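You operate a simulated robot arm through the tools that you are given. There is no shell and no other tool. Be economical: measure what you need, move in short steps, check, and stop when the job is done.

You are at the controls of a simulated two-armed robot. One attempt, no reset.

JOB
Open the blue trolley drawer, put the teal bar from the top of the grey table in the inside of the blue trolley drawer, then shut the drawer. Take the white-capped wooden block and put it on the teal card. Put the steel nut on the grey bench top away in the yellow tray floor. Press the black blower button two times. Fetch the narrow green tape roll and set it on the blue chest top. Take the black block on the grey bench top and put it away on the blue bench top. Fetch the black-gripped link and set it on the large grey sheet. Do these in any order.

The check looks at the end state, three seconds after you hand in, the way a careful person would. Anything else that was tipped, shoved, dropped, spilled or broken makes it a failure. Flat cloth is picked up by pressing the open fingertips on it (5 to 10 N) and closing them slowly along it; thin cloth reads only 2 to 8 mm in the jaws.

ROBOT AND FRAMES
Two 7-joint arms with two-finger grippers on one trunk, on a base that drives. Base frame: it is fixed to the floor where the robot stands at the start and does not move with it; the origin is under the middle of the robot, x ahead of it, y to its left, z up. Lengths are in m, angles in rad, forces in N, time in s.
The left shoulder is at the start at [0.05, 0.191, 1.092], the right one opposite. With the tool pointing down near the work surface each hand reaches from about 0.22 to 0.74 m from the robot's upright axis, wherever it stands, measured 20 degrees to its own side. Places, roughly: black block (5x3x3 cm) [-11, 1.6, 0.9]; black blower button [-11.9, 1.1, 0.9]; black-gripped link (14x5x3 cm) [-9.7, 0.6, 0.9]; blue bench top [-9.6, 1.7, 0.9]; blue chest top [-12.3, 0.9, 1]; blue trolley drawer [0.7, 0.1, 0.7]; inside of the blue trolley drawer [0.8, 0.1, 0.7]; large grey sheet (24x17x1 cm) [-11.9, 1.2, 0.9]; narrow green tape roll (6x6x2 cm) [-11.2, 1.3, 0.9]; steel nut (3x4x2 cm) [-12.1, 1, 0.9]; teal bar (3x11x3 cm) [0.5, -2.5, 0.8]; teal card [0.25, -2.75, 0.75]; white-capped wooden block (8x5x5 cm) [0.1, -2.7, 0.8]; yellow tray floor (14x22 cm) [-7.38, 1.44, 0.86]. Payload 2.69 kg a hand.
The TCP of each hand is the grasp point between the finger pads, 0.02 m short of the fingertips. In the tool frame z runs along the fingers and y along their closing line. The gripper opens to 0.1 m. The gripper's body begins 0.063 m behind the TCP.
Orientation is that of the tool frame in the base frame, as [roll, pitch, yaw] about the fixed x, y, z axes, in that order (R = Rz(yaw) Ry(pitch) Rx(roll)). With the fingers straight down and closing along the base's y, the tool's x points along the base's -x, its y along +y and its z along -z.

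CONTROLS
- The arms move only by the tool move_arm. It takes "left_series", "right_series" or both (then of equal length, played together; a hand with none holds still); each is a list of rows, each a list of 7 numbers: the shift along the tool's x, y, z in cm, then the turn, a rotation vector about the tool's x, y, z in rad, then the gripper command, from -1 (fully open) to 1 (shut), values between in proportion. In form: [[tx, ty, tz, rx, ry, rz, hand], ...]. A call has 1 to 10 rows; each row shifts and turns the commanded pose from where the row before left it, along the tool's axes as they then stand. Each row takes 0.2 s and may step no farther than 0.05 m and 0.15 rad from the row before; otherwise, or with a gripper value out of range, the whole call is refused. Where a pose cannot be reached the arm comes as near as it can. A force on the tool above 40 N (or 10 N above the force at the start of the call, whichever is more), or a blocked arm, ends the call early, and 0.2 s more pass. Each finger travels about 0.153 m/s and halts on what it meets, pressing with about 37 N; the grip force reading is that of the motor and also rises with nothing between the fingers. The clock runs only during rows and for 0.2 s after the last one: add rows that do not move to give the fingers time. It gives the time, the measured TCP pose, the force on the tool (base axes), the opening and the grip force at its end, in the units of the frame above (readings bear some noise), with the torque about the TCP (base axes, N m) and any sound that the robot's microphone picked up, and new pictures: "views" is both (left out), scene, wrist or none (wrist: the cameras of the hands that moved).
- Cameras (640 x 400 px; columns grow to the right, rows downward): "scene" is now at [0.1202, -0.0081, 1.2429]; the picture's right is [-0.11, -0.99, 0.00], its down [-0.74, 0.08, -0.67] and it looks along [0.67, -0.07, -0.74] (base axes); focal length 239 px, centre (320, 200). "left" rides on the left gripper at [0.07, 0.019, -0.099] in its tool frame; the picture's right is [-0.26, 0.97, 0.00], its down [-0.75, -0.20, -0.63] and it looks along [-0.61, -0.16, 0.78] (tool axes); focal length 230 px, centre (320, 200). "right" rides on the right gripper at [0.07, -0.019, -0.099] in its tool frame; the picture's right is [0.26, 0.97, 0.00], its down [-0.75, 0.20, -0.63] and it looks along [-0.61, 0.16, 0.78] (tool axes); focal length 230 px, centre (320, 200). There is no depth. A picture from a camera that has moved, and an enlarged one, comes with that camera's place and axes in the base frame and with its lens.
- move_column(by): slides the trunk up (or, below 0, down) by that many m; the arms and the scene camera ride with it, the base frame stays. It gives what a move gives, with no picture.
- base_move(legs): drives the robot by 1 to 6 legs, each [ahead, left, turn to the left] in m, m and rad, along the robot's own axes; the way and the turn of a leg run together, so that a leg with both is an arc; at most 1.5 m and 3.142 rad a leg. The arms and the cameras ride along, it lands a little off, and it stops where it bumps. It gives what a move gives, and a new picture of the scene camera.
- turn_head(pan, tilt): turns the head with the scene camera to pan (to the left, within 1.396 rad either way) and tilt (down, from -0.506 to 1.204), counted from straight ahead of the robot. It gives what a move gives, and a new picture of the scene camera.
- enlarge(camera, box): a new picture of the part [left, top, right, bottom] of that camera's present view, enlarged. No time passes.
- job_done(): hands the job in; it is judged then, once.

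Work in short steps. Places have to be worked out from the pictures, the camera data and where the tool is seen: move nearer, look again, correct. Check each grasp and each placing, and mend what went wrong. You have 217 turns and 260 pictures in all, those below and enlarged ones among them. Open the grippers and draw the arms clear of the work before you hand the job in, unless the task says otherwise; then end with one line.

The tools are called by a JSON object that holds its "fn" and its "kwargs". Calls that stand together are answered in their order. move_arm: Moves the arms, as the interface text tells. Its arguments: {"type":"object","properties":{"left_series":{"type":"array"},"right_series":{"type":"array"},"views":{"type":"string","enum":["both","scene","wrist","none"]}},"required":[]} The other tools are called the same way: move_column (by) slides the trunk up or down; base_move (legs) drives the base; turn_head (pan, tilt) turns the head that bears the scene camera; enlarge (camera, box) takes an enlarged picture of a part of a camera's view; job_done () hands the job in.

At the start:

```text
time_s: 0.0
left_ee_pos: [0.4827, 0.1711, 1.0064]
left_orientation: [3.141, 0.0, 3.14]
left_wrist_force: [-0.4, -0.1, -0.3]
left_ft_torque: [0.0, 0.02, -0.02]
left_grip_width: 0.1
left_finger_force: 0.0
right_ee_pos: [0.4486, -0.2506, 1.0287]
right_orientation: [3.141, 0.0, 3.139]
right_wrist_force: [-0.7, -0.5, -0.2]
right_ft_torque: [-0.05, 0.0, -0.01]
right_grip_width: 0.1
right_finger_force: 0.0
trunk travel left (down, up): [-0.15, 0.173]
robot x, y, heading: [-0.0015, -0.0022, 0.006]
head pan, tilt: [-0.112, 0.833]
```

scene: 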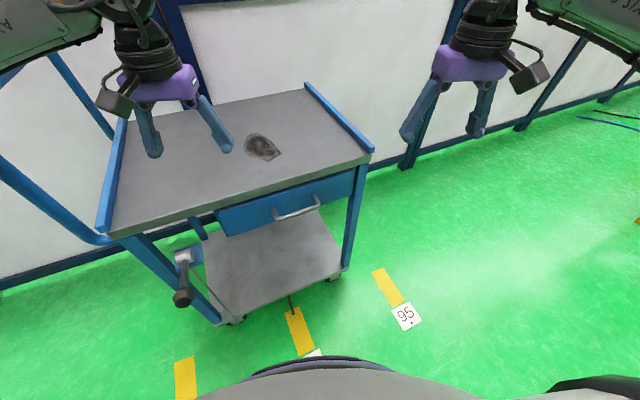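
right: 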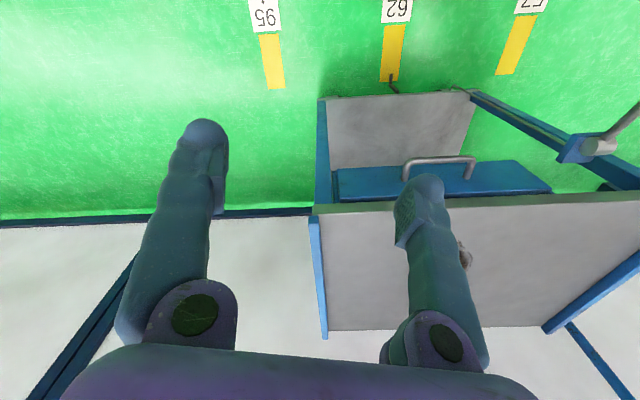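
left: 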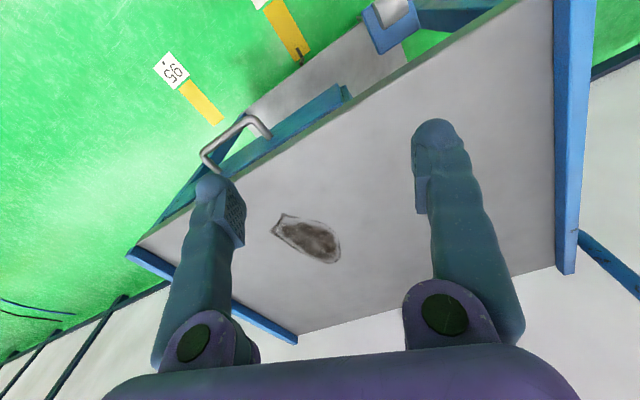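

I look right towards the grey table before driving there.

{"fn": "turn_head", "kwargs": {"pan": -1.3, "tilt": 0.45}}

```text
time_s: 1.4
left_ee_pos: [0.4836, 0.1724, 1.0081]
left_orientation: [-3.141, -0.001, -3.141]
left_wrist_force: [-0.2, 0.1, -0.9]
left_ft_torque: [0.02, 0.03, 0.0]
left_grip_width: 0.1
left_finger_force: 0.1
right_ee_pos: [0.4498, -0.2502, 1.029]
right_orientation: [3.141, 0.0, 3.141]
right_wrist_force: [-1.1, 0.1, -0.2]
right_ft_torque: [-0.01, 0.0, 0.02]
right_grip_width: 0.0998
right_finger_force: 0.1
trunk travel left (down, up): [-0.15, 0.173]
robot x, y, heading: [0.0053, 0.0035, 0.001]
head pan, tilt: [-1.3, 0.45]
camera scene: at [0.0662, -0.0878, 1.276], right [-0.96, -0.27, 0.0], down [-0.12, 0.42, -0.9], along [0.24, -0.87, -0.44], focal length 239 px, centre (320, 200)
```

scene: 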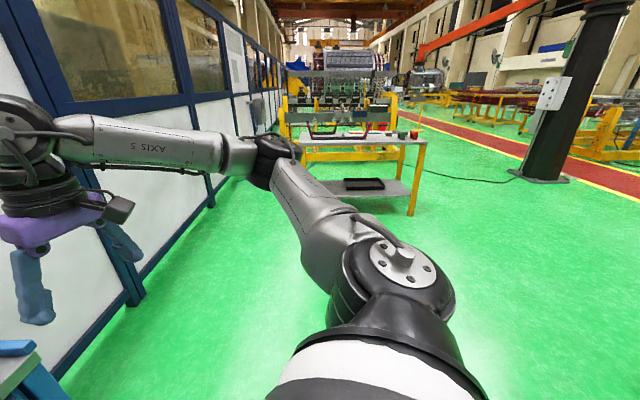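

The table lies behind and to the right, with its near edge around y=-2.3. I back off the trolley, turn right and drive closer to look.

{"fn": "base_move", "kwargs": {"legs": [[-0.25, 0, 0], [0, 0, -1.571], [1.2, 0.4, 0]]}}

{"fn": "turn_head", "kwargs": {"pan": 0, "tilt": 0.6}}

```text
time_s: 13.1
left_ee_pos: [0.2757, -1.694, 1.008]
left_orientation: [-3.141, 0.0, 1.542]
left_wrist_force: [-0.2, -0.9, 0.2]
left_ft_torque: [0.02, 0.0, -0.01]
left_grip_width: 0.1
left_finger_force: 0.0
right_ee_pos: [-0.1454, -1.6466, 1.0285]
right_orientation: [-3.14, 0.0, 1.542]
right_wrist_force: [0.1, -0.1, 0.3]
right_ft_torque: [0.0, -0.02, -0.01]
right_grip_width: 0.0999
right_finger_force: 0.1
trunk travel left (down, up): [-0.15, 0.173]
robot x, y, heading: [0.1165, -1.2055, -1.6]
head pan, tilt: [-1.3, 0.45]
camera scene: at [0.0294, -1.2673, 1.276], right [-0.24, 0.97, 0.0], down [0.42, 0.1, -0.9], along [-0.87, -0.22, -0.44], focal length 239 px, centre (320, 200)
```

scene: 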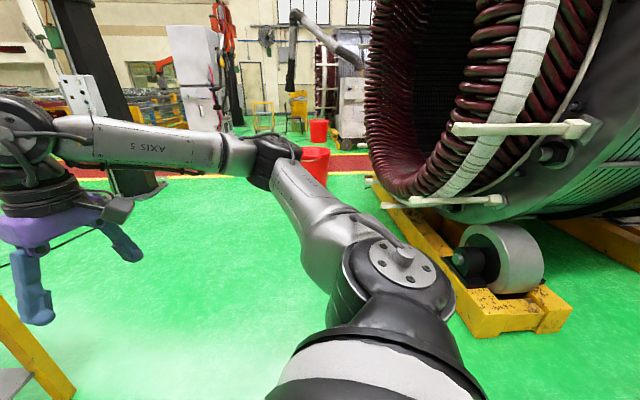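

```text
time_s: 14.5
left_ee_pos: [0.2757, -1.6943, 1.0077]
left_orientation: [-3.141, 0.001, 1.542]
left_wrist_force: [0.1, -0.8, -0.4]
left_ft_torque: [-0.03, 0.03, -0.02]
left_grip_width: 0.0998
left_finger_force: 0.0
right_ee_pos: [-0.1448, -1.6465, 1.0283]
right_orientation: [-3.141, 0.0, 1.542]
right_wrist_force: [-0.2, 0.5, -0.3]
right_ft_torque: [-0.01, -0.01, 0.02]
right_grip_width: 0.1001
right_finger_force: 0.1
trunk travel left (down, up): [-0.15, 0.173]
robot x, y, heading: [0.1193, -1.208, -1.606]
head pan, tilt: [0.0, 0.6]
camera scene: at [0.1159, -1.3334, 1.2624], right [-1.0, 0.03, 0.0], down [0.02, 0.56, -0.83], along [-0.02, -0.82, -0.56], focal length 239 px, centre (320, 200)
```

scene: 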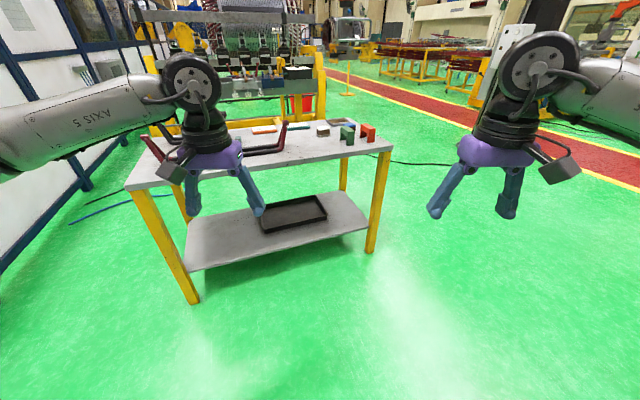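

I enlarge the tabletop to identify the objects.

{"fn": "enlarge", "kwargs": {"camera": "scene", "box": [110, 90, 410, 240]}}

```text
2.13 times, centred on (260, 165) of scene
camera zoom: at [0.1159, -1.3334, 1.2624], right [-1.0, 0.03, 0.0], down [0.02, 0.56, -0.83], along [-0.02, -0.82, -0.56], focal length 510 px, centre (448, 275)
```

zoom: 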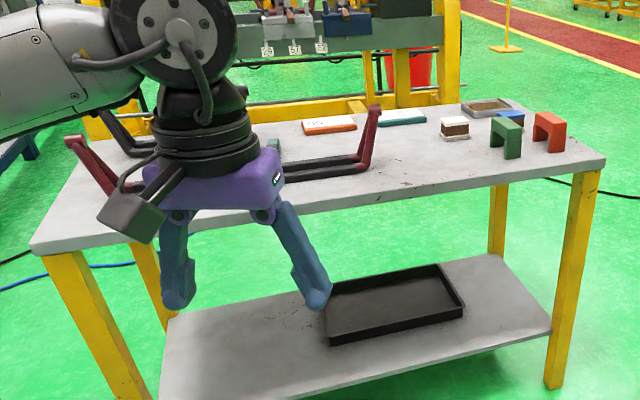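

The table is yawed about 0.33 rad. I square up to it and stop about 0.5 m (axis) from its near edge, then look down.

{"fn": "base_move", "kwargs": {"legs": [[0, 0, 0.36], [0.69, -0.31, 0]]}}

{"fn": "turn_head", "kwargs": {"pan": 0, "tilt": 0.8}}

```text
time_s: 19.7
left_ee_pos: [0.3573, -2.3541, 1.0065]
left_orientation: [-3.141, 0.0, 1.898]
left_wrist_force: [0.3, -0.5, -0.1]
left_ft_torque: [-0.02, 0.0, 0.0]
left_grip_width: 0.1
left_finger_force: 0.1
right_ee_pos: [-0.0528, -2.4567, 1.0284]
right_orientation: [-3.141, 0.002, 1.897]
right_wrist_force: [-0.5, 0.0, 0.2]
right_ft_torque: [-0.02, -0.02, 0.0]
right_grip_width: 0.0998
right_finger_force: 0.1
trunk travel left (down, up): [-0.15, 0.173]
robot x, y, heading: [0.0368, -1.949, -1.243]
head pan, tilt: [0.0, 0.6]
camera scene: at [0.0818, -2.0722, 1.2624], right [-0.95, -0.32, 0.0], down [-0.18, 0.54, -0.82], along [0.27, -0.78, -0.57], focal length 239 px, centre (320, 200)
```

scene: 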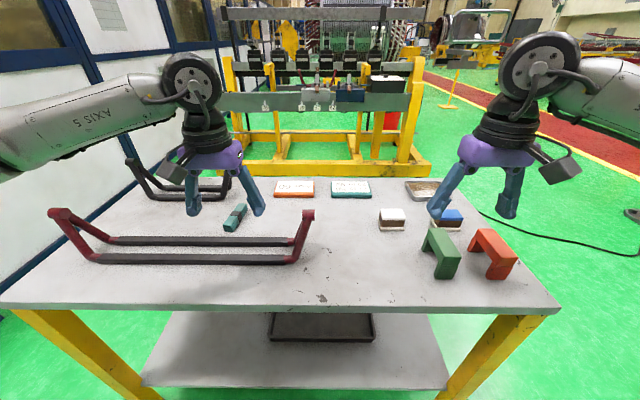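

```text
time_s: 20.4
left_ee_pos: [0.3575, -2.3541, 1.0069]
left_orientation: [3.141, -0.001, 1.899]
left_wrist_force: [0.1, -0.2, 0.4]
left_ft_torque: [-0.03, 0.0, 0.02]
left_grip_width: 0.0999
left_finger_force: 0.1
right_ee_pos: [-0.0545, -2.4566, 1.0278]
right_orientation: [3.141, 0.001, 1.897]
right_wrist_force: [-0.6, 0.8, 0.0]
right_ft_torque: [0.01, -0.01, 0.03]
right_grip_width: 0.1
right_finger_force: 0.0
trunk travel left (down, up): [-0.15, 0.173]
robot x, y, heading: [0.038, -1.9519, -1.249]
head pan, tilt: [0.0, 0.799]
camera scene: at [0.0793, -2.0646, 1.2456], right [-0.95, -0.32, 0.0], down [-0.23, 0.68, -0.7], along [0.22, -0.66, -0.72], focal length 239 px, centre (320, 200)
```

scene: 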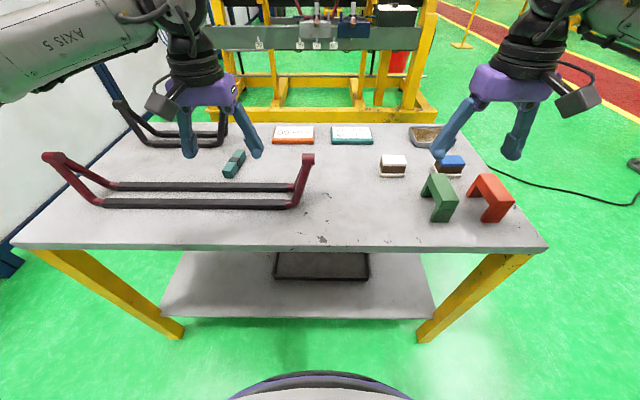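

The teal bar is at about [0.54,-2.57], the white-capped block at [0.05,-2.69] and the teal card at about [0.22,-2.88]. I go a bit forward and left to put the bar within left-hand reach.

{"fn": "base_move", "kwargs": {"legs": [[0.08, 0.1, 0]]}}

{"fn": "move_arm", "kwargs": {"left_series": [[-5, 0, 0, 0, 0, 0, -1], [-5, 0, 0, 0, 0, 0, -1], [-3, 0, 0, 0, 0, 0, -1], [0, 0, 0, 0, 0, 0, -1]], "views": "both"}}

```text
time_s: 21.9
left_ee_pos: [0.4777, -2.3987, 1.0058]
left_orientation: [-3.141, 0.0, 1.9]
left_wrist_force: [0.3, 0.2, 0.5]
left_ft_torque: [-0.02, 0.0, 0.02]
left_grip_width: 0.1002
left_finger_force: 0.1
right_ee_pos: [0.0671, -2.4999, 1.0284]
right_orientation: [3.141, 0.001, 1.897]
right_wrist_force: [-0.1, 0.3, -1.0]
right_ft_torque: [0.01, 0.0, 0.05]
right_grip_width: 0.1001
right_finger_force: 0.1
trunk travel left (down, up): [-0.15, 0.173]
robot x, y, heading: [0.156, -1.9955, -1.245]
head pan, tilt: [0.0, 0.799]
camera scene: at [0.1994, -2.1089, 1.2455], right [-0.95, -0.32, 0.0], down [-0.23, 0.68, -0.7], along [0.22, -0.66, -0.72], focal length 239 px, centre (320, 200)
```

scene: 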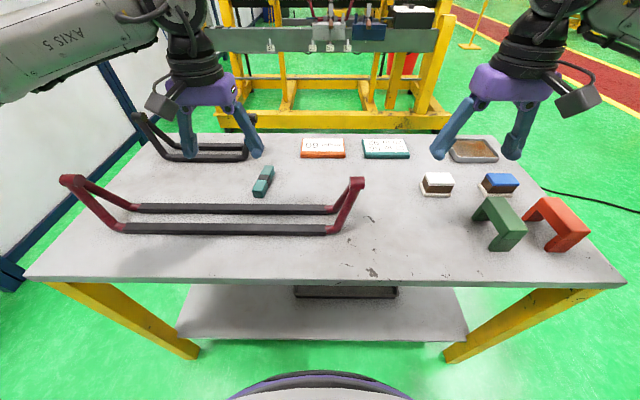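

```text
time_s: 22.9
left_ee_pos: [0.5191, -2.5211, 1.0061]
left_orientation: [-3.141, 0.0, 1.899]
left_wrist_force: [0.2, 0.3, -0.1]
left_ft_torque: [-0.04, -0.04, 0.02]
left_grip_width: 0.0998
left_finger_force: 0.1
right_ee_pos: [0.067, -2.5006, 1.0285]
right_orientation: [-3.141, 0.001, 1.896]
right_wrist_force: [-0.2, 0.2, -0.3]
right_ft_torque: [-0.01, 0.0, 0.03]
right_grip_width: 0.1
right_finger_force: 0.0
trunk travel left (down, up): [-0.15, 0.173]
robot x, y, heading: [0.1563, -1.9957, -1.246]
head pan, tilt: [0.0, 0.799]
camera scene: at [0.199, -2.1086, 1.2456], right [-0.95, -0.32, 0.0], down [-0.23, 0.68, -0.7], along [0.23, -0.66, -0.72], focal length 239 px, centre (320, 200)
camera left: at [0.5142, -2.4501, 1.1051], right [1.0, 0.07, 0.0], down [0.05, -0.77, 0.63], along [0.04, -0.63, -0.78], focal length 230 px, centre (320, 200)
```

scene: 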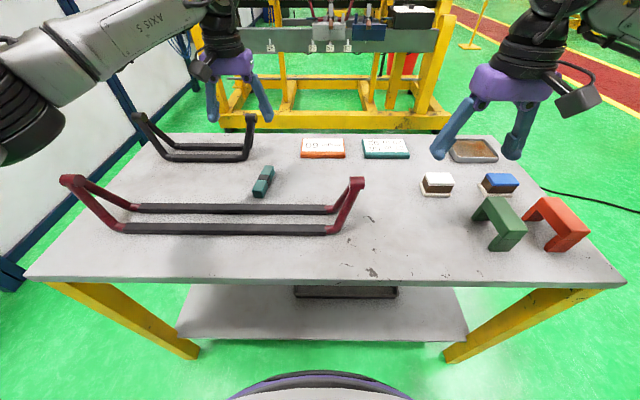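
left: 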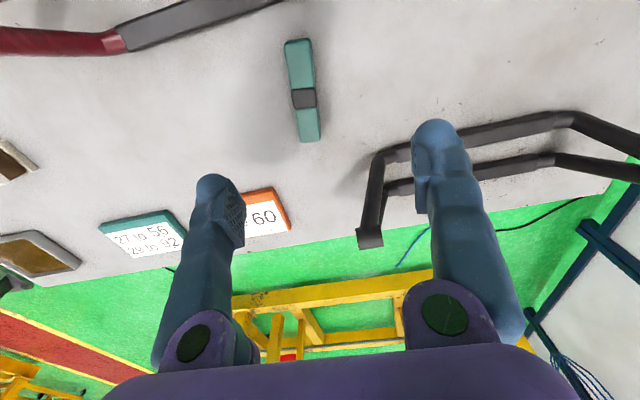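

The wrist view puts the bar at about [0.499,-2.535], turned slightly against the hand. I align over it and go down part way to verify.

{"fn": "move_arm", "kwargs": {"left_series": [[-0.8, -2.5, 0, 0, 0, 0.147, -1], [0, 0, 5, 0, 0, 0, -1], [0, 0, 5, 0, 0, 0, -1], [0, 0, 4, 0, 0, 0, -1], [0, 0, 0, 0, 0, 0, -1]], "views": "wrist"}}

```text
time_s: 24.1
left_ee_pos: [0.4988, -2.5374, 0.8672]
left_orientation: [3.142, -0.001, 1.754]
left_wrist_force: [0.4, 0.4, 0.0]
left_ft_torque: [-0.01, 0.0, 0.05]
left_grip_width: 0.1
left_finger_force: 0.2
right_ee_pos: [0.0655, -2.5006, 1.0294]
right_orientation: [3.141, 0.0, 1.897]
right_wrist_force: [0.7, 0.1, -0.2]
right_ft_torque: [-0.01, -0.02, -0.01]
right_grip_width: 0.1
right_finger_force: 0.1
trunk travel left (down, up): [-0.15, 0.173]
robot x, y, heading: [0.1599, -1.9968, -1.242]
head pan, tilt: [0.0, 0.799]
camera left: at [0.5043, -2.4664, 0.9671], right [1.0, -0.08, 0.0], down [-0.06, -0.77, 0.63], along [-0.05, -0.63, -0.78], focal length 230 px, centre (320, 200)
```

left: 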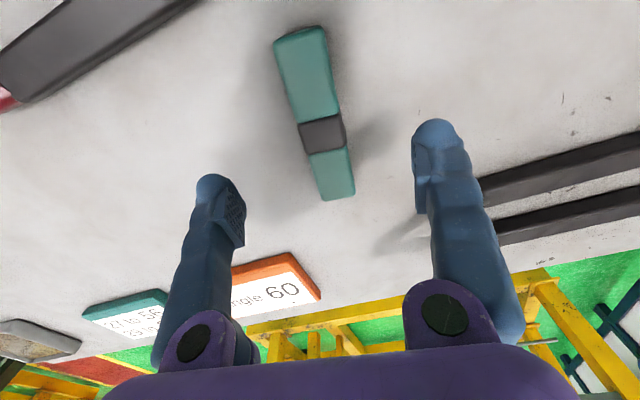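

Alignment is good. I descend another 7 cm and check the height.

{"fn": "move_arm", "kwargs": {"left_series": [[0, 0, 4, 0, 0, 0, -1], [0, 0, 3, 0, 0, 0, -1], [0, 0, 0, 0, 0, 0, -1]], "views": "wrist"}}

```text
time_s: 24.7
left_ee_pos: [0.4975, -2.5382, 0.8183]
left_orientation: [-3.139, 0.004, 1.751]
left_wrist_force: [-3.4, 9.0, 15.5]
left_ft_torque: [0.53, -0.81, 0.59]
left_grip_width: 0.1
left_finger_force: 0.1
right_ee_pos: [0.0654, -2.4992, 1.029]
right_orientation: [-3.141, 0.0, 1.899]
right_wrist_force: [-0.3, -0.6, -0.5]
right_ft_torque: [0.05, 0.05, 0.02]
right_grip_width: 0.0999
right_finger_force: 0.0
trunk travel left (down, up): [-0.15, 0.173]
robot x, y, heading: [0.1588, -1.9942, -1.242]
head pan, tilt: [0.0, 0.799]
stopped in row 2 (left hand): the force on the tool passed its limit at 53 N (the readings are from after the stop); the commanded pose is now the measured one
camera left: at [0.5035, -2.4665, 0.9153], right [1.0, -0.08, 0.0], down [-0.06, -0.77, 0.63], along [-0.05, -0.63, -0.77], focal length 230 px, centre (320, 200)
```

left: 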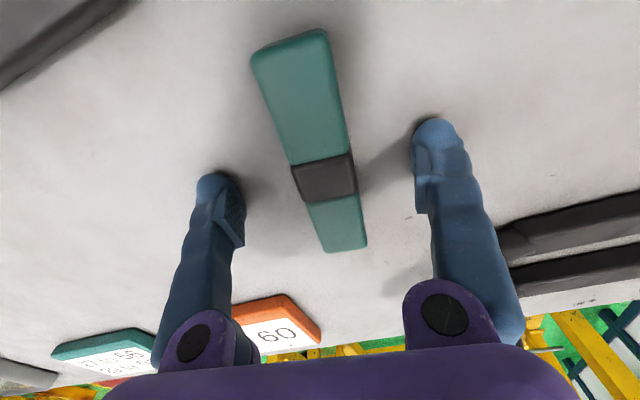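

The tips met the table, so its top is at z≈0.797. I rise 3 mm and close on the bar.

{"fn": "move_arm", "kwargs": {"left_series": [[0, 0, -0.4, 0, 0, 0, -1], [0, 0, 0, 0, 0, 0, 1], [0, 0, 0, 0, 0, 0, 1], [0, 0, 0, 0, 0, 0, 1]], "views": "none"}}

{"fn": "move_arm", "kwargs": {"left_series": [[0, 0, -5, 0, 0, 0, 1], [0, 0, -5, 0, 0, 0, 1], [0, 0, -5, 0, 0, 0, 1], [0, 0, -5, 0, 0, 0, 1], [4, 0, 0, 0, 0, 0, 1], [4, 0, 0, 0, 0, 0, 1], [4, 0, 0, 0, 0, 0, 1]], "views": "both"}}

```text
time_s: 25.7
left_ee_pos: [0.4993, -2.5394, 0.819]
left_orientation: [-3.14, 0.007, 1.752]
left_wrist_force: [6.6, -1.3, 13.6]
left_ft_torque: [0.03, -0.28, -0.03]
left_grip_width: 0.0269
left_finger_force: 37.1
right_ee_pos: [0.0664, -2.4992, 1.029]
right_orientation: [-3.141, 0.0, 1.898]
right_wrist_force: [0.1, -0.1, -0.5]
right_ft_torque: [-0.02, -0.02, 0.0]
right_grip_width: 0.0999
right_finger_force: 0.1
trunk travel left (down, up): [-0.15, 0.173]
robot x, y, heading: [0.1592, -1.9963, -1.241]
head pan, tilt: [0.0, 0.799]
```

```text
time_s: 27.3
left_ee_pos: [0.4773, -2.4188, 1.0187]
left_orientation: [-3.14, 0.005, 1.754]
left_wrist_force: [-0.5, 0.7, 0.0]
left_ft_torque: [-0.03, 0.0, 0.02]
left_grip_width: 0.0
left_finger_force: 29.6
right_ee_pos: [0.067, -2.5002, 1.0287]
right_orientation: [-3.142, 0.0, 1.899]
right_wrist_force: [-0.1, -0.5, 0.1]
right_ft_torque: [0.0, -0.02, 0.0]
right_grip_width: 0.1
right_finger_force: 0.1
trunk travel left (down, up): [-0.15, 0.173]
robot x, y, heading: [0.1589, -1.9949, -1.236]
head pan, tilt: [0.0, 0.799]
camera scene: at [0.1994, -2.1083, 1.2456], right [-0.95, -0.32, 0.0], down [-0.23, 0.68, -0.7], along [0.23, -0.66, -0.72], focal length 239 px, centre (320, 200)
camera left: at [0.4835, -2.3469, 1.1168], right [1.0, -0.08, 0.0], down [-0.06, -0.77, 0.63], along [-0.05, -0.63, -0.77], focal length 230 px, centre (320, 200)
```

scene: 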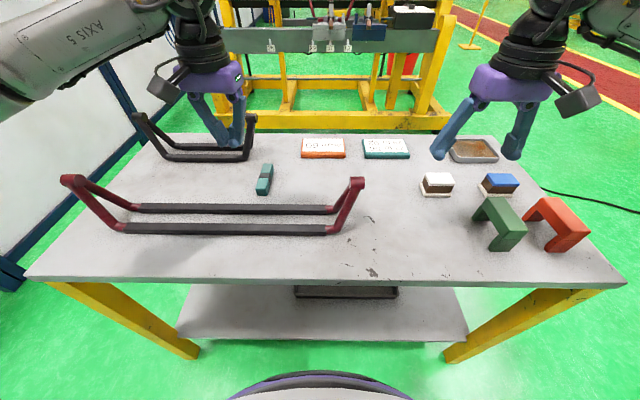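
left: 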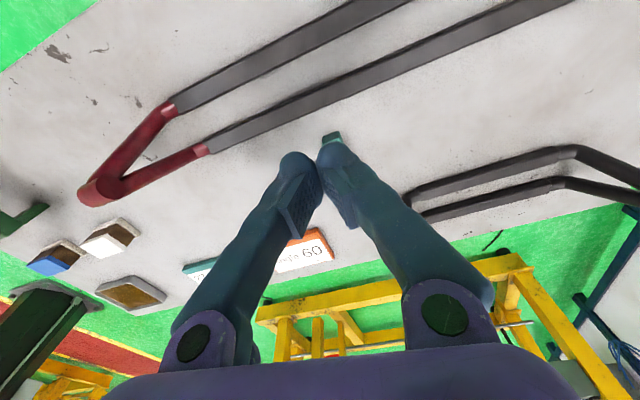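

The bar slipped out; it hardly moved. I go back over it and look from close above.

{"fn": "move_arm", "kwargs": {"left_series": [[-4, 0, 0, 0, 0, 0, -1], [-4, 0, 0, 0, 0, 0, -1], [-4, 0, 0, 0, 0, 0, -1], [0, 0, 5, 0, 0, 0, -1], [0, 0, 5, 0, 0, 0, -1], [0, 0, 5, 0, 0, 0, -1], [0, 0, 0, 0, 0, 0, -1]], "views": "wrist"}}

```text
time_s: 28.9
left_ee_pos: [0.4959, -2.5395, 0.8688]
left_orientation: [-3.139, 0.006, 1.751]
left_wrist_force: [0.0, 0.0, -0.5]
left_ft_torque: [-0.04, -0.01, -0.01]
left_grip_width: 0.1001
left_finger_force: 0.1
right_ee_pos: [0.0668, -2.5003, 1.0297]
right_orientation: [3.141, 0.0, 1.9]
right_wrist_force: [-0.1, 1.2, 0.0]
right_ft_torque: [0.01, 0.01, 0.02]
right_grip_width: 0.1002
right_finger_force: 0.0
trunk travel left (down, up): [-0.15, 0.173]
robot x, y, heading: [0.1569, -1.998, -1.24]
head pan, tilt: [0.0, 0.799]
camera left: at [0.5016, -2.4673, 0.967], right [1.0, -0.08, 0.0], down [-0.06, -0.77, 0.63], along [-0.05, -0.63, -0.77], focal length 230 px, centre (320, 200)
```

left: 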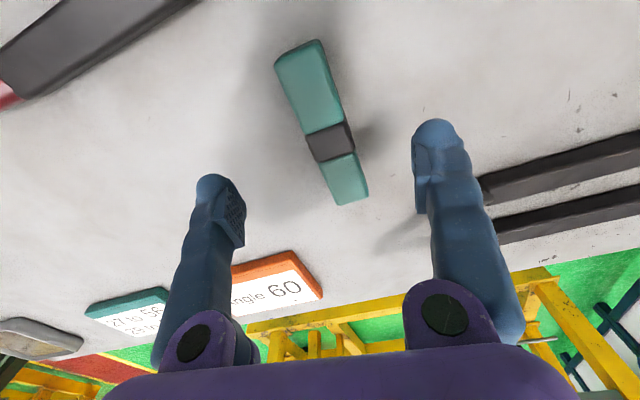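

Bar centre is about [0.502,-2.534], now turned a little. I re-align, descend gently, close longer, then lift slowly by 2 cm.

{"fn": "move_arm", "kwargs": {"left_series": [[0.4, 0.7, 0, 0, 0, 0.09, -1], [0, 0, 3, 0, 0, 0, -1], [0, 0, 1.7, 0, 0, 0, -1], [0, 0, 0, 0, 0, 0, -1], [0, 0, 0, 0, 0, 0, 1], [0, 0, 0, 0, 0, 0, 1], [0, 0, 0, 0, 0, 0, 1], [0, 0, 0, 0, 0, 0, 1]], "views": "wrist"}}

{"fn": "move_arm", "kwargs": {"left_series": [[0, 0, -0.7, 0, 0, 0, 1], [0, 0, -0.7, 0, 0, 0, 1], [0, 0, -0.7, 0, 0, 0, 1], [0, 0, -0.7, 0, 0, 0, 1], [0, 0, 0, 0, 0, 0, 1]], "views": "wrist"}}

```text
time_s: 30.7
left_ee_pos: [0.503, -2.5331, 0.8201]
left_orientation: [-3.141, 0.006, 1.66]
left_wrist_force: [-0.1, 0.0, 0.1]
left_ft_torque: [-0.05, 0.02, -0.02]
left_grip_width: 0.0268
left_finger_force: 37.3
right_ee_pos: [0.0672, -2.5001, 1.0286]
right_orientation: [-3.141, -0.001, 1.899]
right_wrist_force: [0.1, 0.3, -1.1]
right_ft_torque: [0.01, -0.03, 0.01]
right_grip_width: 0.1
right_finger_force: 0.0
trunk travel left (down, up): [-0.15, 0.173]
robot x, y, heading: [0.16, -1.9937, -1.241]
head pan, tilt: [0.0, 0.799]
camera left: at [0.5156, -2.4625, 0.9186], right [0.99, -0.17, 0.0], down [-0.13, -0.76, 0.63], along [-0.11, -0.62, -0.77], focal length 230 px, centre (320, 200)
```

left: 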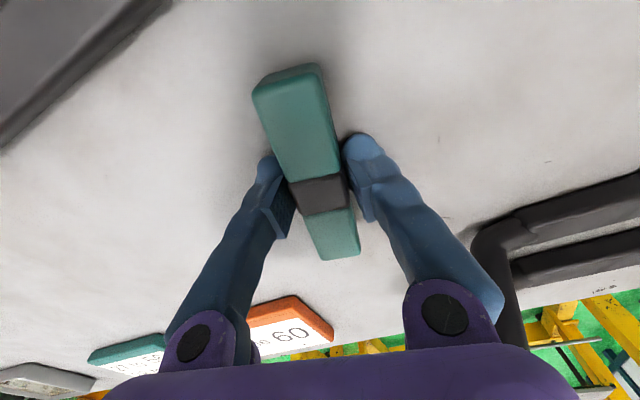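

```text
time_s: 31.9
left_ee_pos: [0.5052, -2.5335, 0.8485]
left_orientation: [-3.14, 0.006, 1.661]
left_wrist_force: [-0.4, 0.4, -1.8]
left_ft_torque: [-0.04, -0.01, 0.01]
left_grip_width: 0.0266
left_finger_force: 37.3
right_ee_pos: [0.0662, -2.5017, 1.0278]
right_orientation: [-3.141, 0.001, 1.9]
right_wrist_force: [-0.2, -0.6, 1.3]
right_ft_torque: [0.0, 0.01, -0.04]
right_grip_width: 0.0998
right_finger_force: 0.0
trunk travel left (down, up): [-0.15, 0.173]
robot x, y, heading: [0.1597, -1.9952, -1.243]
head pan, tilt: [0.0, 0.799]
camera left: at [0.517, -2.4626, 0.9468], right [0.99, -0.17, 0.0], down [-0.13, -0.76, 0.63], along [-0.11, -0.62, -0.77], focal length 230 px, centre (320, 200)
```

left: 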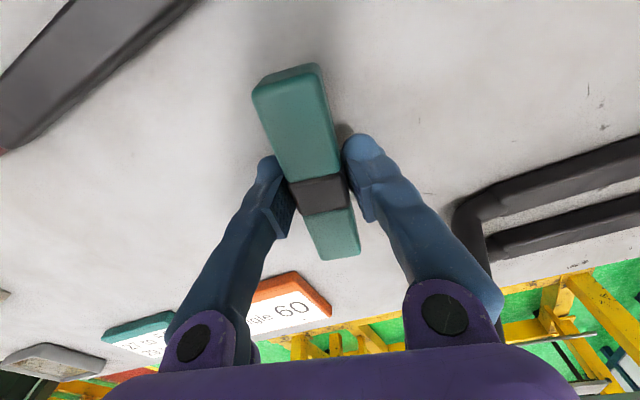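

The bar is held, weighing about 1.8 N. I lift smoothly and draw back over the frame.

{"fn": "move_arm", "kwargs": {"left_series": [[0, 0, -1.5, 0, 0, 0, 1], [0, 0, -2, 0, 0, 0, 1], [0, 0, -2.5, 0, 0, 0, 1], [0, 0, -2.5, 0, 0, 0, 1], [0, 0, -2.5, 0, 0, 0, 1], [0, 0, -2.5, 0, 0, 0, 1], [0, 0, -2.5, 0, 0, 0, 1], [0, 0, -2.5, 0, 0, 0, 1], [0, 0, -2, 0, 0, 0, 1], [0, 0, 0, 0, 0, 0, 1]], "views": "none"}}

{"fn": "move_arm", "kwargs": {"left_series": [[1.5, 0, 0, 0, 0, 0, 1], [2.5, 0, 0, 0, 0, 0, 1], [2.5, 0, 0, 0, 0, 0, 1], [2.5, 0, 0, 0, 0, 0, 1], [2.5, 0, 0, 0, 0, 0, 1], [1.5, 0, 0, 0, 0, 0, 1], [0, 0, 0, 0, 0, 0, 1]], "views": "scene"}}

```text
time_s: 34.1
left_ee_pos: [0.5049, -2.5331, 1.054]
left_orientation: [-3.141, 0.003, 1.66]
left_wrist_force: [-0.2, -0.2, -0.7]
left_ft_torque: [-0.01, -0.01, -0.03]
left_grip_width: 0.0268
left_finger_force: 36.8
right_ee_pos: [0.0667, -2.5013, 1.029]
right_orientation: [3.141, 0.0, 1.897]
right_wrist_force: [-1.0, 0.4, 0.6]
right_ft_torque: [-0.02, -0.04, -0.02]
right_grip_width: 0.1002
right_finger_force: 0.1
trunk travel left (down, up): [-0.15, 0.173]
robot x, y, heading: [0.1582, -1.9935, -1.243]
head pan, tilt: [0.0, 0.799]
```

```text
time_s: 35.7
left_ee_pos: [0.4936, -2.4009, 1.0511]
left_orientation: [-3.14, 0.004, 1.66]
left_wrist_force: [0.6, -1.0, -0.9]
left_ft_torque: [0.0, -0.03, 0.02]
left_grip_width: 0.0267
left_finger_force: 37.1
right_ee_pos: [0.0674, -2.5002, 1.0282]
right_orientation: [3.141, 0.001, 1.9]
right_wrist_force: [0.9, 0.5, -0.3]
right_ft_torque: [0.01, 0.0, -0.02]
right_grip_width: 0.0997
right_finger_force: 0.2
trunk travel left (down, up): [-0.15, 0.173]
robot x, y, heading: [0.1575, -1.9972, -1.245]
head pan, tilt: [0.0, 0.799]
camera scene: at [0.1991, -2.109, 1.2455], right [-0.95, -0.32, 0.0], down [-0.23, 0.68, -0.7], along [0.23, -0.66, -0.72], focal length 239 px, centre (320, 200)
```

scene: 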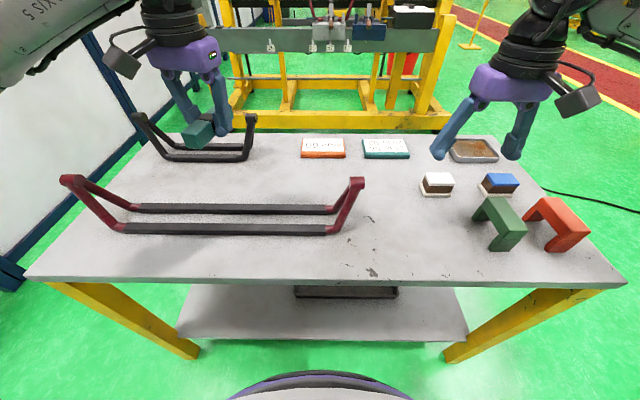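

Bar is secured. With table z=0.80 the block is at about [0.068,-2.644] and the card at [0.212,-2.806]. I edge 5 cm forward and bring the right hand over the block.

{"fn": "base_move", "kwargs": {"legs": [[0.05, 0, 0]]}}

{"fn": "move_arm", "kwargs": {"right_series": [[-3, -1.5, 0, 0, 0, 0, -1], [-3, -1.5, 1, 0, 0, 0, -1], [-2.5, -1.5, 2, 0, 0, 0, -1], [0, 0, 2.5, 0, 0, 0, -1], [0, 0, 0, 0, 0, 0, -1]], "views": "both"}}

```text
time_s: 36.5
left_ee_pos: [0.4957, -2.4088, 1.0507]
left_orientation: [-3.14, 0.005, 1.662]
left_wrist_force: [-0.8, 0.4, -2.0]
left_ft_torque: [-0.03, -0.03, 0.01]
left_grip_width: 0.0271
left_finger_force: 36.8
right_ee_pos: [0.0686, -2.5071, 1.0294]
right_orientation: [3.141, 0.0, 1.897]
right_wrist_force: [-0.2, 0.5, 0.1]
right_ft_torque: [0.04, 0.02, -0.04]
right_grip_width: 0.1
right_finger_force: 0.1
trunk travel left (down, up): [-0.15, 0.173]
robot x, y, heading: [0.157, -1.9991, -1.243]
head pan, tilt: [0.0, 0.799]
stopped in leg 1: the robot was blocked; the commanded pose is now the measured one
camera scene: at [0.2013, -2.115, 1.2456], right [-0.95, -0.32, 0.0], down [-0.23, 0.68, -0.7], along [0.23, -0.66, -0.72], focal length 239 px, centre (320, 200)
```

scene: 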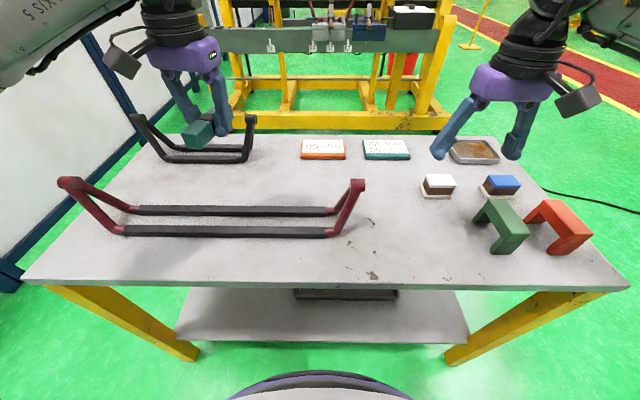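

```text
time_s: 37.7
left_ee_pos: [0.4957, -2.4101, 1.0499]
left_orientation: [-3.141, 0.006, 1.663]
left_wrist_force: [0.5, -0.5, -2.7]
left_ft_torque: [0.02, -0.04, -0.02]
left_grip_width: 0.0267
left_finger_force: 37.5
right_ee_pos: [0.0527, -2.6022, 0.9734]
right_orientation: [-3.141, 0.0, 1.9]
right_wrist_force: [0.2, -0.4, 0.3]
right_ft_torque: [-0.01, 0.01, -0.03]
right_grip_width: 0.1
right_finger_force: 0.0
trunk travel left (down, up): [-0.15, 0.173]
robot x, y, heading: [0.1595, -2.0023, -1.239]
head pan, tilt: [0.0, 0.799]
camera scene: at [0.2015, -2.1153, 1.2455], right [-0.95, -0.32, 0.0], down [-0.23, 0.68, -0.7], along [0.23, -0.66, -0.72], focal length 239 px, centre (320, 200)
camera right: at [0.0133, -2.5411, 1.0721], right [0.83, 0.55, 0.0], down [0.43, -0.65, 0.63], along [0.35, -0.52, -0.78], focal length 230 px, centre (320, 200)
```

scene: 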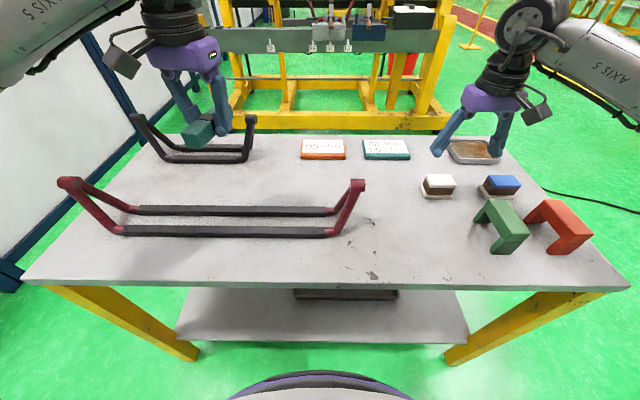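
right: 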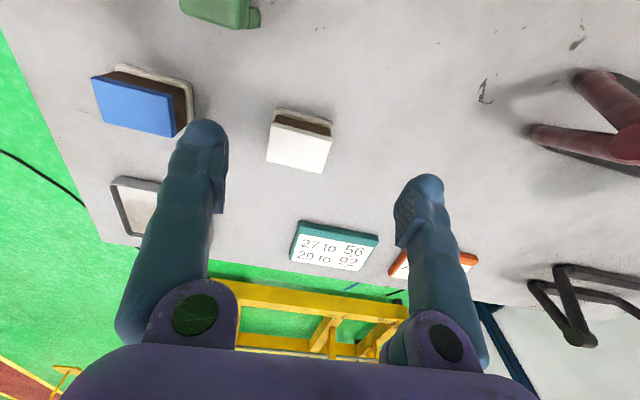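

The base touched something, so it stands as close as it can. The block is aligned with the hand; I tilt the right hand forward 0.4 rad to gain reach and come just above the block.

{"fn": "move_arm", "kwargs": {"right_series": [[0, 0, 0, 0, -0.14, 0, -1], [0, 0, 0, 0, -0.13, 0, -1], [0, 0, 0, 0, -0.13, 0, -1], [-0.6, -0.3, 4, 0, 0, 0, -1], [-0.6, -0.3, 3.5, 0, 0, 0, -1], [0, 0, 0, 0, 0, 0, -1]], "views": "wrist"}}

```text
time_s: 39.1
left_ee_pos: [0.4953, -2.4083, 1.0513]
left_orientation: [-3.139, 0.007, 1.662]
left_wrist_force: [0.3, -0.4, -1.5]
left_ft_torque: [0.02, -0.01, -0.03]
left_grip_width: 0.027
left_finger_force: 36.7
right_ee_pos: [0.0591, -2.6434, 0.9087]
right_orientation: [-3.141, 0.402, 1.9]
right_wrist_force: [-0.9, -0.8, 0.4]
right_ft_torque: [-0.03, -0.03, -0.03]
right_grip_width: 0.1
right_finger_force: 0.0
trunk travel left (down, up): [-0.15, 0.173]
robot x, y, heading: [0.162, -2.0018, -1.242]
head pan, tilt: [0.0, 0.799]
camera right: at [0.0102, -2.5515, 0.9721], right [0.84, 0.54, -0.1], down [0.33, -0.36, 0.87], along [0.43, -0.76, -0.48], focal length 230 px, centre (320, 200)
```

right: 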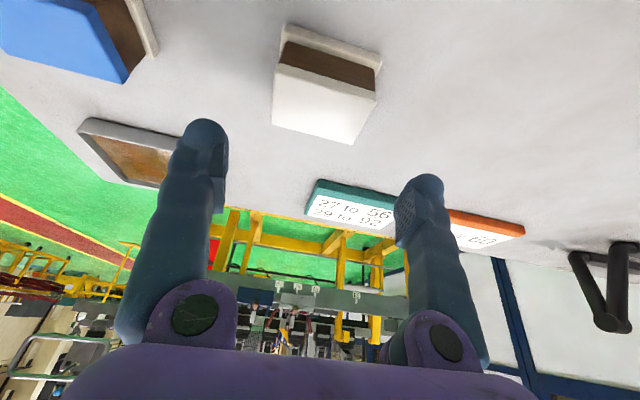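

Block is centred under the fingers. I descend straight down and close.

{"fn": "move_arm", "kwargs": {"right_series": [[1, 0, 2.4, 0, 0, 0, -1], [1, 0, 2.4, 0, 0, 0, -1], [1.1, 0, 2.5, 0, 0, 0, -1], [0, 0, 0, 0, 0, 0, -1], [0, 0, 0, 0, 0, 0, 0.2], [0, 0, 0, 0, 0, 0, 1], [0, 0, 0, 0, 0, 0, 1], [0, 0, 0, 0, 0, 0, 1]], "views": "wrist"}}

```text
time_s: 40.9
left_ee_pos: [0.4971, -2.4078, 1.0521]
left_orientation: [-3.14, 0.005, 1.661]
left_wrist_force: [-0.3, 0.2, -3.1]
left_ft_torque: [0.02, -0.05, -0.03]
left_grip_width: 0.0266
left_finger_force: 37.2
right_ee_pos: [0.0612, -2.6432, 0.8307]
right_orientation: [3.141, 0.4, 1.9]
right_wrist_force: [-1.3, 0.7, 3.5]
right_ft_torque: [-0.02, 0.13, -0.01]
right_grip_width: 0.0659
right_finger_force: 37.2
trunk travel left (down, up): [-0.15, 0.173]
robot x, y, heading: [0.1608, -1.997, -1.241]
head pan, tilt: [0.0, 0.799]
camera right: at [0.011, -2.5509, 0.8944], right [0.84, 0.54, -0.1], down [0.33, -0.36, 0.87], along [0.43, -0.77, -0.48], focal length 230 px, centre (320, 200)
```

right: 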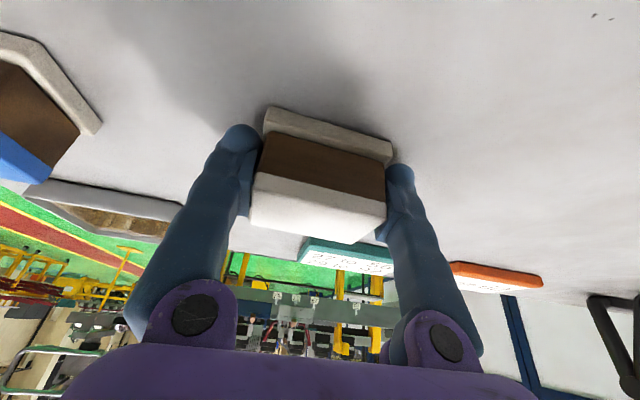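

Gripped at 6.6 cm. I lift gently 6 cm and begin moving towards the card.

{"fn": "move_arm", "kwargs": {"right_series": [[-0.3, 0, -0.7, 0, 0, 0, 1], [-0.5, 0, -1.2, 0, 0, 0, 1], [-0.8, 0, -1.9, 0, 0, 0, 1], [-0.8, 0, -1.9, 0, 0, 0, 1], [-1.5, 1.5, 0.6, 0, 0, 0, 1], [-1.8, 1.5, 0.7, 0, 0, 0, 1], [-1.8, 1.5, 0.7, 0, 0, 0, 1], [-1.8, 1.5, 0.7, 0, 0, 0, 1], [0, 0, 0, 0, 0, 0, 1]], "views": "none"}}

{"fn": "move_arm", "kwargs": {"right_series": [[-1.8, 1.5, 0.7, 0, 0, 0, 1], [-2, 1.5, 0.8, 0, 0, 0, 1], [-2, 0, 0.8, 0, 0, 0, 1], [-2, 0, 0.8, 0, 0, 0, 1], [-2, 0, 0.8, 0, 0, 0, 1], [-2, 0, 0.8, 0, 0, 0, 1], [0, 0, 0, 0, 0, 0, 1]], "views": "both"}}

```text
time_s: 42.9
left_ee_pos: [0.4951, -2.4091, 1.052]
left_orientation: [-3.139, 0.005, 1.663]
left_wrist_force: [0.0, 0.7, -1.8]
left_ft_torque: [0.0, -0.01, -0.03]
left_grip_width: 0.0271
left_finger_force: 37.0
right_ee_pos: [0.1409, -2.6938, 0.8943]
right_orientation: [-3.141, 0.399, 1.899]
right_wrist_force: [-0.4, -0.6, -0.7]
right_ft_torque: [-0.03, 0.02, 0.01]
right_grip_width: 0.0659
right_finger_force: 37.1
trunk travel left (down, up): [-0.15, 0.173]
robot x, y, heading: [0.1592, -2.0015, -1.244]
head pan, tilt: [0.0, 0.799]
```

```text
time_s: 44.5
left_ee_pos: [0.4959, -2.4092, 1.0524]
left_orientation: [-3.138, 0.005, 1.662]
left_wrist_force: [-0.1, -0.9, -1.2]
left_ft_torque: [-0.03, -0.01, -0.01]
left_grip_width: 0.0267
left_finger_force: 37.3
right_ee_pos: [0.2108, -2.8033, 0.8957]
right_orientation: [-3.139, 0.399, 1.9]
right_wrist_force: [0.7, 0.1, 0.1]
right_ft_torque: [-0.01, -0.03, -0.01]
right_grip_width: 0.0653
right_finger_force: 36.7
trunk travel left (down, up): [-0.15, 0.173]
robot x, y, heading: [0.1607, -2.0014, -1.241]
head pan, tilt: [0.0, 0.799]
camera scene: at [0.2011, -2.1156, 1.2455], right [-0.95, -0.32, 0.0], down [-0.23, 0.68, -0.7], along [0.23, -0.66, -0.72], focal length 239 px, centre (320, 200)
camera right: at [0.1608, -2.7114, 0.9601], right [0.84, 0.54, -0.1], down [0.33, -0.36, 0.87], along [0.43, -0.76, -0.48], focal length 230 px, centre (320, 200)
```

scene: 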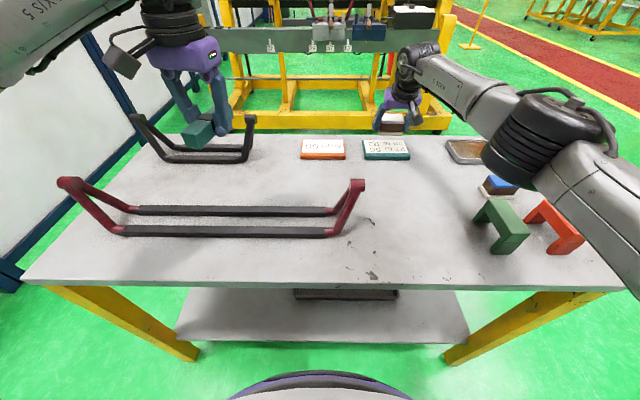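
right: 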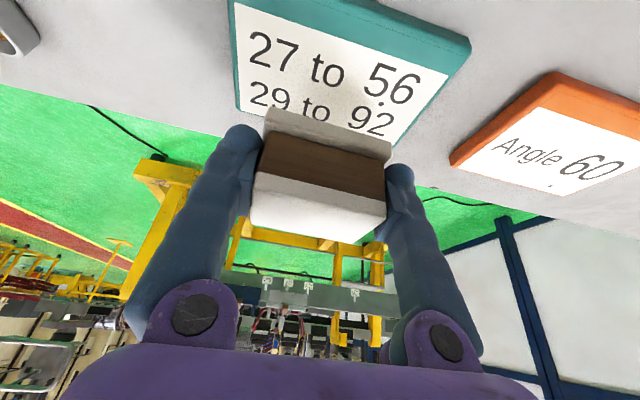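

The block is above the card centre ([0.21,-2.80]). I descend until it nearly touches.

{"fn": "move_arm", "kwargs": {"right_series": [[0.6, 0, 1.4, 0, 0, 0, 1], [0.6, 0, 1.4, 0, 0, 0, 1], [0.4, 0, 0.9, 0, 0, 0, 1], [0.16, 0, 0.37, 0, 0, 0, 1], [0, 0, 0, 0, 0, 0, 1]], "views": "wrist"}}

```text
time_s: 45.7
left_ee_pos: [0.4954, -2.4089, 1.0516]
left_orientation: [-3.139, 0.005, 1.661]
left_wrist_force: [0.0, -0.1, -1.3]
left_ft_torque: [-0.01, -0.03, -0.01]
left_grip_width: 0.027
left_finger_force: 37.0
right_ee_pos: [0.21, -2.8027, 0.8514]
right_orientation: [3.141, 0.401, 1.9]
right_wrist_force: [1.0, -0.1, -0.4]
right_ft_torque: [0.01, 0.0, -0.01]
right_grip_width: 0.0655
right_finger_force: 36.6
trunk travel left (down, up): [-0.15, 0.173]
robot x, y, heading: [0.162, -1.9969, -1.24]
head pan, tilt: [0.0, 0.799]
camera right: at [0.1611, -2.711, 0.9156], right [0.84, 0.54, -0.1], down [0.33, -0.36, 0.87], along [0.43, -0.76, -0.48], focal length 230 px, centre (320, 200)
```

right: 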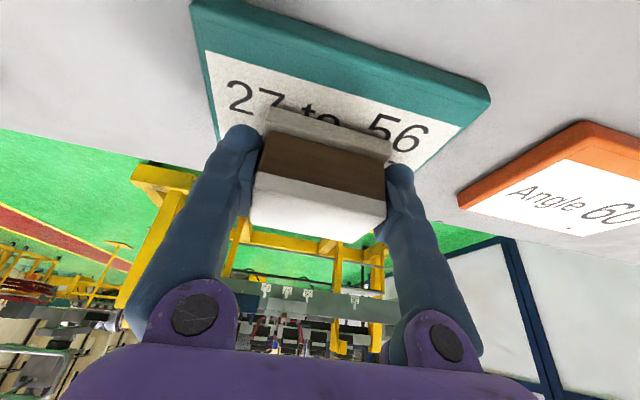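

Nearly there; 2 mm steps until contact.

{"fn": "move_arm", "kwargs": {"right_series": [[0.08, 0, 0.18, 0, 0, 0, 1], [0.08, 0, 0.18, 0, 0, 0, 1], [0.08, 0, 0.18, 0, 0, 0, 1], [0, 0, 0, 0, 0, 0, 1]], "views": "none"}}

```text
time_s: 46.7
left_ee_pos: [0.4951, -2.4086, 1.0515]
left_orientation: [-3.141, 0.006, 1.662]
left_wrist_force: [-0.3, 0.3, -2.1]
left_ft_torque: [0.0, -0.02, -0.03]
left_grip_width: 0.0266
left_finger_force: 37.2
right_ee_pos: [0.2107, -2.8036, 0.8474]
right_orientation: [-3.141, 0.4, 1.899]
right_wrist_force: [-0.6, -0.3, 3.0]
right_ft_torque: [-0.1, 0.14, 0.0]
right_grip_width: 0.0652
right_finger_force: 37.4
trunk travel left (down, up): [-0.15, 0.173]
robot x, y, heading: [0.1555, -2.0054, -1.245]
head pan, tilt: [0.0, 0.799]
```

Contact felt (3 N). I open and withdraw along the fingers.

{"fn": "move_arm", "kwargs": {"right_series": [[0, 0, 0, 0, 0, 0, 0.1], [0, 0, 0, 0, 0, 0, -0.5], [0, 0, 0, 0, 0, 0, -1], [0, 0, -2, 0, 0, 0, -1], [0, 0, -3, 0, 0, 0, -1], [0, 0, -5, 0, 0, 0, -1], [0, 0, -5, 0, 0, 0, -1]], "views": "wrist"}}

```text
time_s: 48.3
left_ee_pos: [0.4954, -2.4072, 1.0508]
left_orientation: [-3.14, 0.007, 1.661]
left_wrist_force: [0.4, -0.3, -1.7]
left_ft_torque: [0.0, -0.03, 0.01]
left_grip_width: 0.0267
left_finger_force: 37.3
right_ee_pos: [0.1929, -2.7456, 0.9849]
right_orientation: [3.141, 0.4, 1.9]
right_wrist_force: [0.6, 0.4, 0.4]
right_ft_torque: [-0.04, -0.01, 0.0]
right_grip_width: 0.1001
right_finger_force: 0.0
trunk travel left (down, up): [-0.15, 0.173]
robot x, y, heading: [0.1583, -1.9983, -1.241]
head pan, tilt: [0.0, 0.799]
camera right: at [0.143, -2.654, 1.0483], right [0.84, 0.54, -0.1], down [0.33, -0.36, 0.87], along [0.43, -0.77, -0.48], focal length 230 px, centre (320, 200)
```

right: 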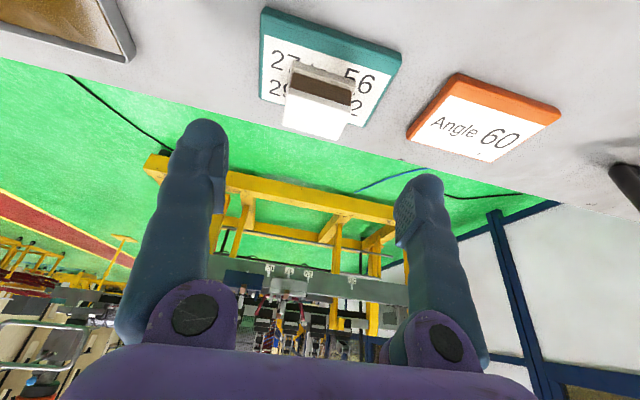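

The block sits squarely on the card. I retract the right arm and untilt it.

{"fn": "move_arm", "kwargs": {"right_series": [[4.6, 0, -2, 0, 0, 0, -1], [4.6, 0, -2, 0, 0, 0, -1], [4.6, 0, -2, 0, 0, 0, -1], [4.6, 0, -2, 0, 0, 0, -1], [4.6, 0, -2, 0, 0, 0, -1], [0, 0, 0, 0, 0.14, 0, -1], [0, 0, 0, 0, 0.13, 0, -1], [0, 0, 0, 0, 0.13, 0, -1]], "views": "none"}}

{"fn": "base_move", "kwargs": {"legs": [[-0.5, 0, 0], [0, 0, 1.579], [0.22, 1.354, 0]]}}

```text
refused: row 1 steps farther than a row can; nothing moved
```

```text
time_s: 66.6
left_ee_pos: [0.1949, 0.1377, 1.0522]
left_orientation: [-3.141, 0.006, -3.06]
left_wrist_force: [-1.3, -0.4, -1.4]
left_ft_torque: [-0.01, 0.0, 0.01]
left_grip_width: 0.0268
left_finger_force: 37.2
right_ee_pos: [0.5311, -0.1673, 0.9824]
right_orientation: [3.141, 0.399, -2.823]
right_wrist_force: [0.1, -0.4, 0.1]
right_ft_torque: [0.01, -0.01, 0.04]
right_grip_width: 0.1001
right_finger_force: 0.1
trunk travel left (down, up): [-0.15, 0.173]
robot x, y, heading: [-0.2143, -0.1917, 0.319]
head pan, tilt: [0.0, 0.799]
camera scene: at [-0.0977, -0.1535, 1.2455], right [0.31, -0.95, 0.0], down [-0.68, -0.23, -0.7], along [0.66, 0.22, -0.72], focal length 239 px, centre (320, 200)
```

scene: 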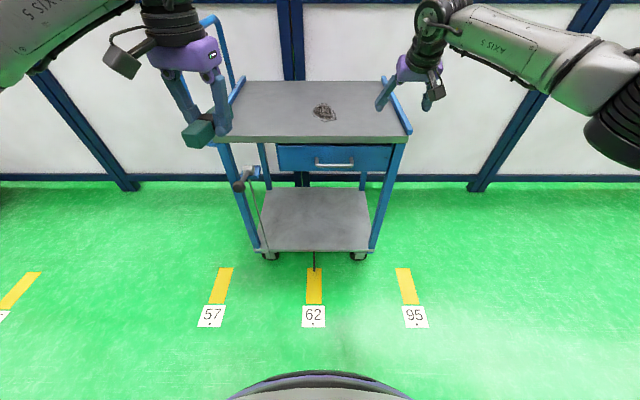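

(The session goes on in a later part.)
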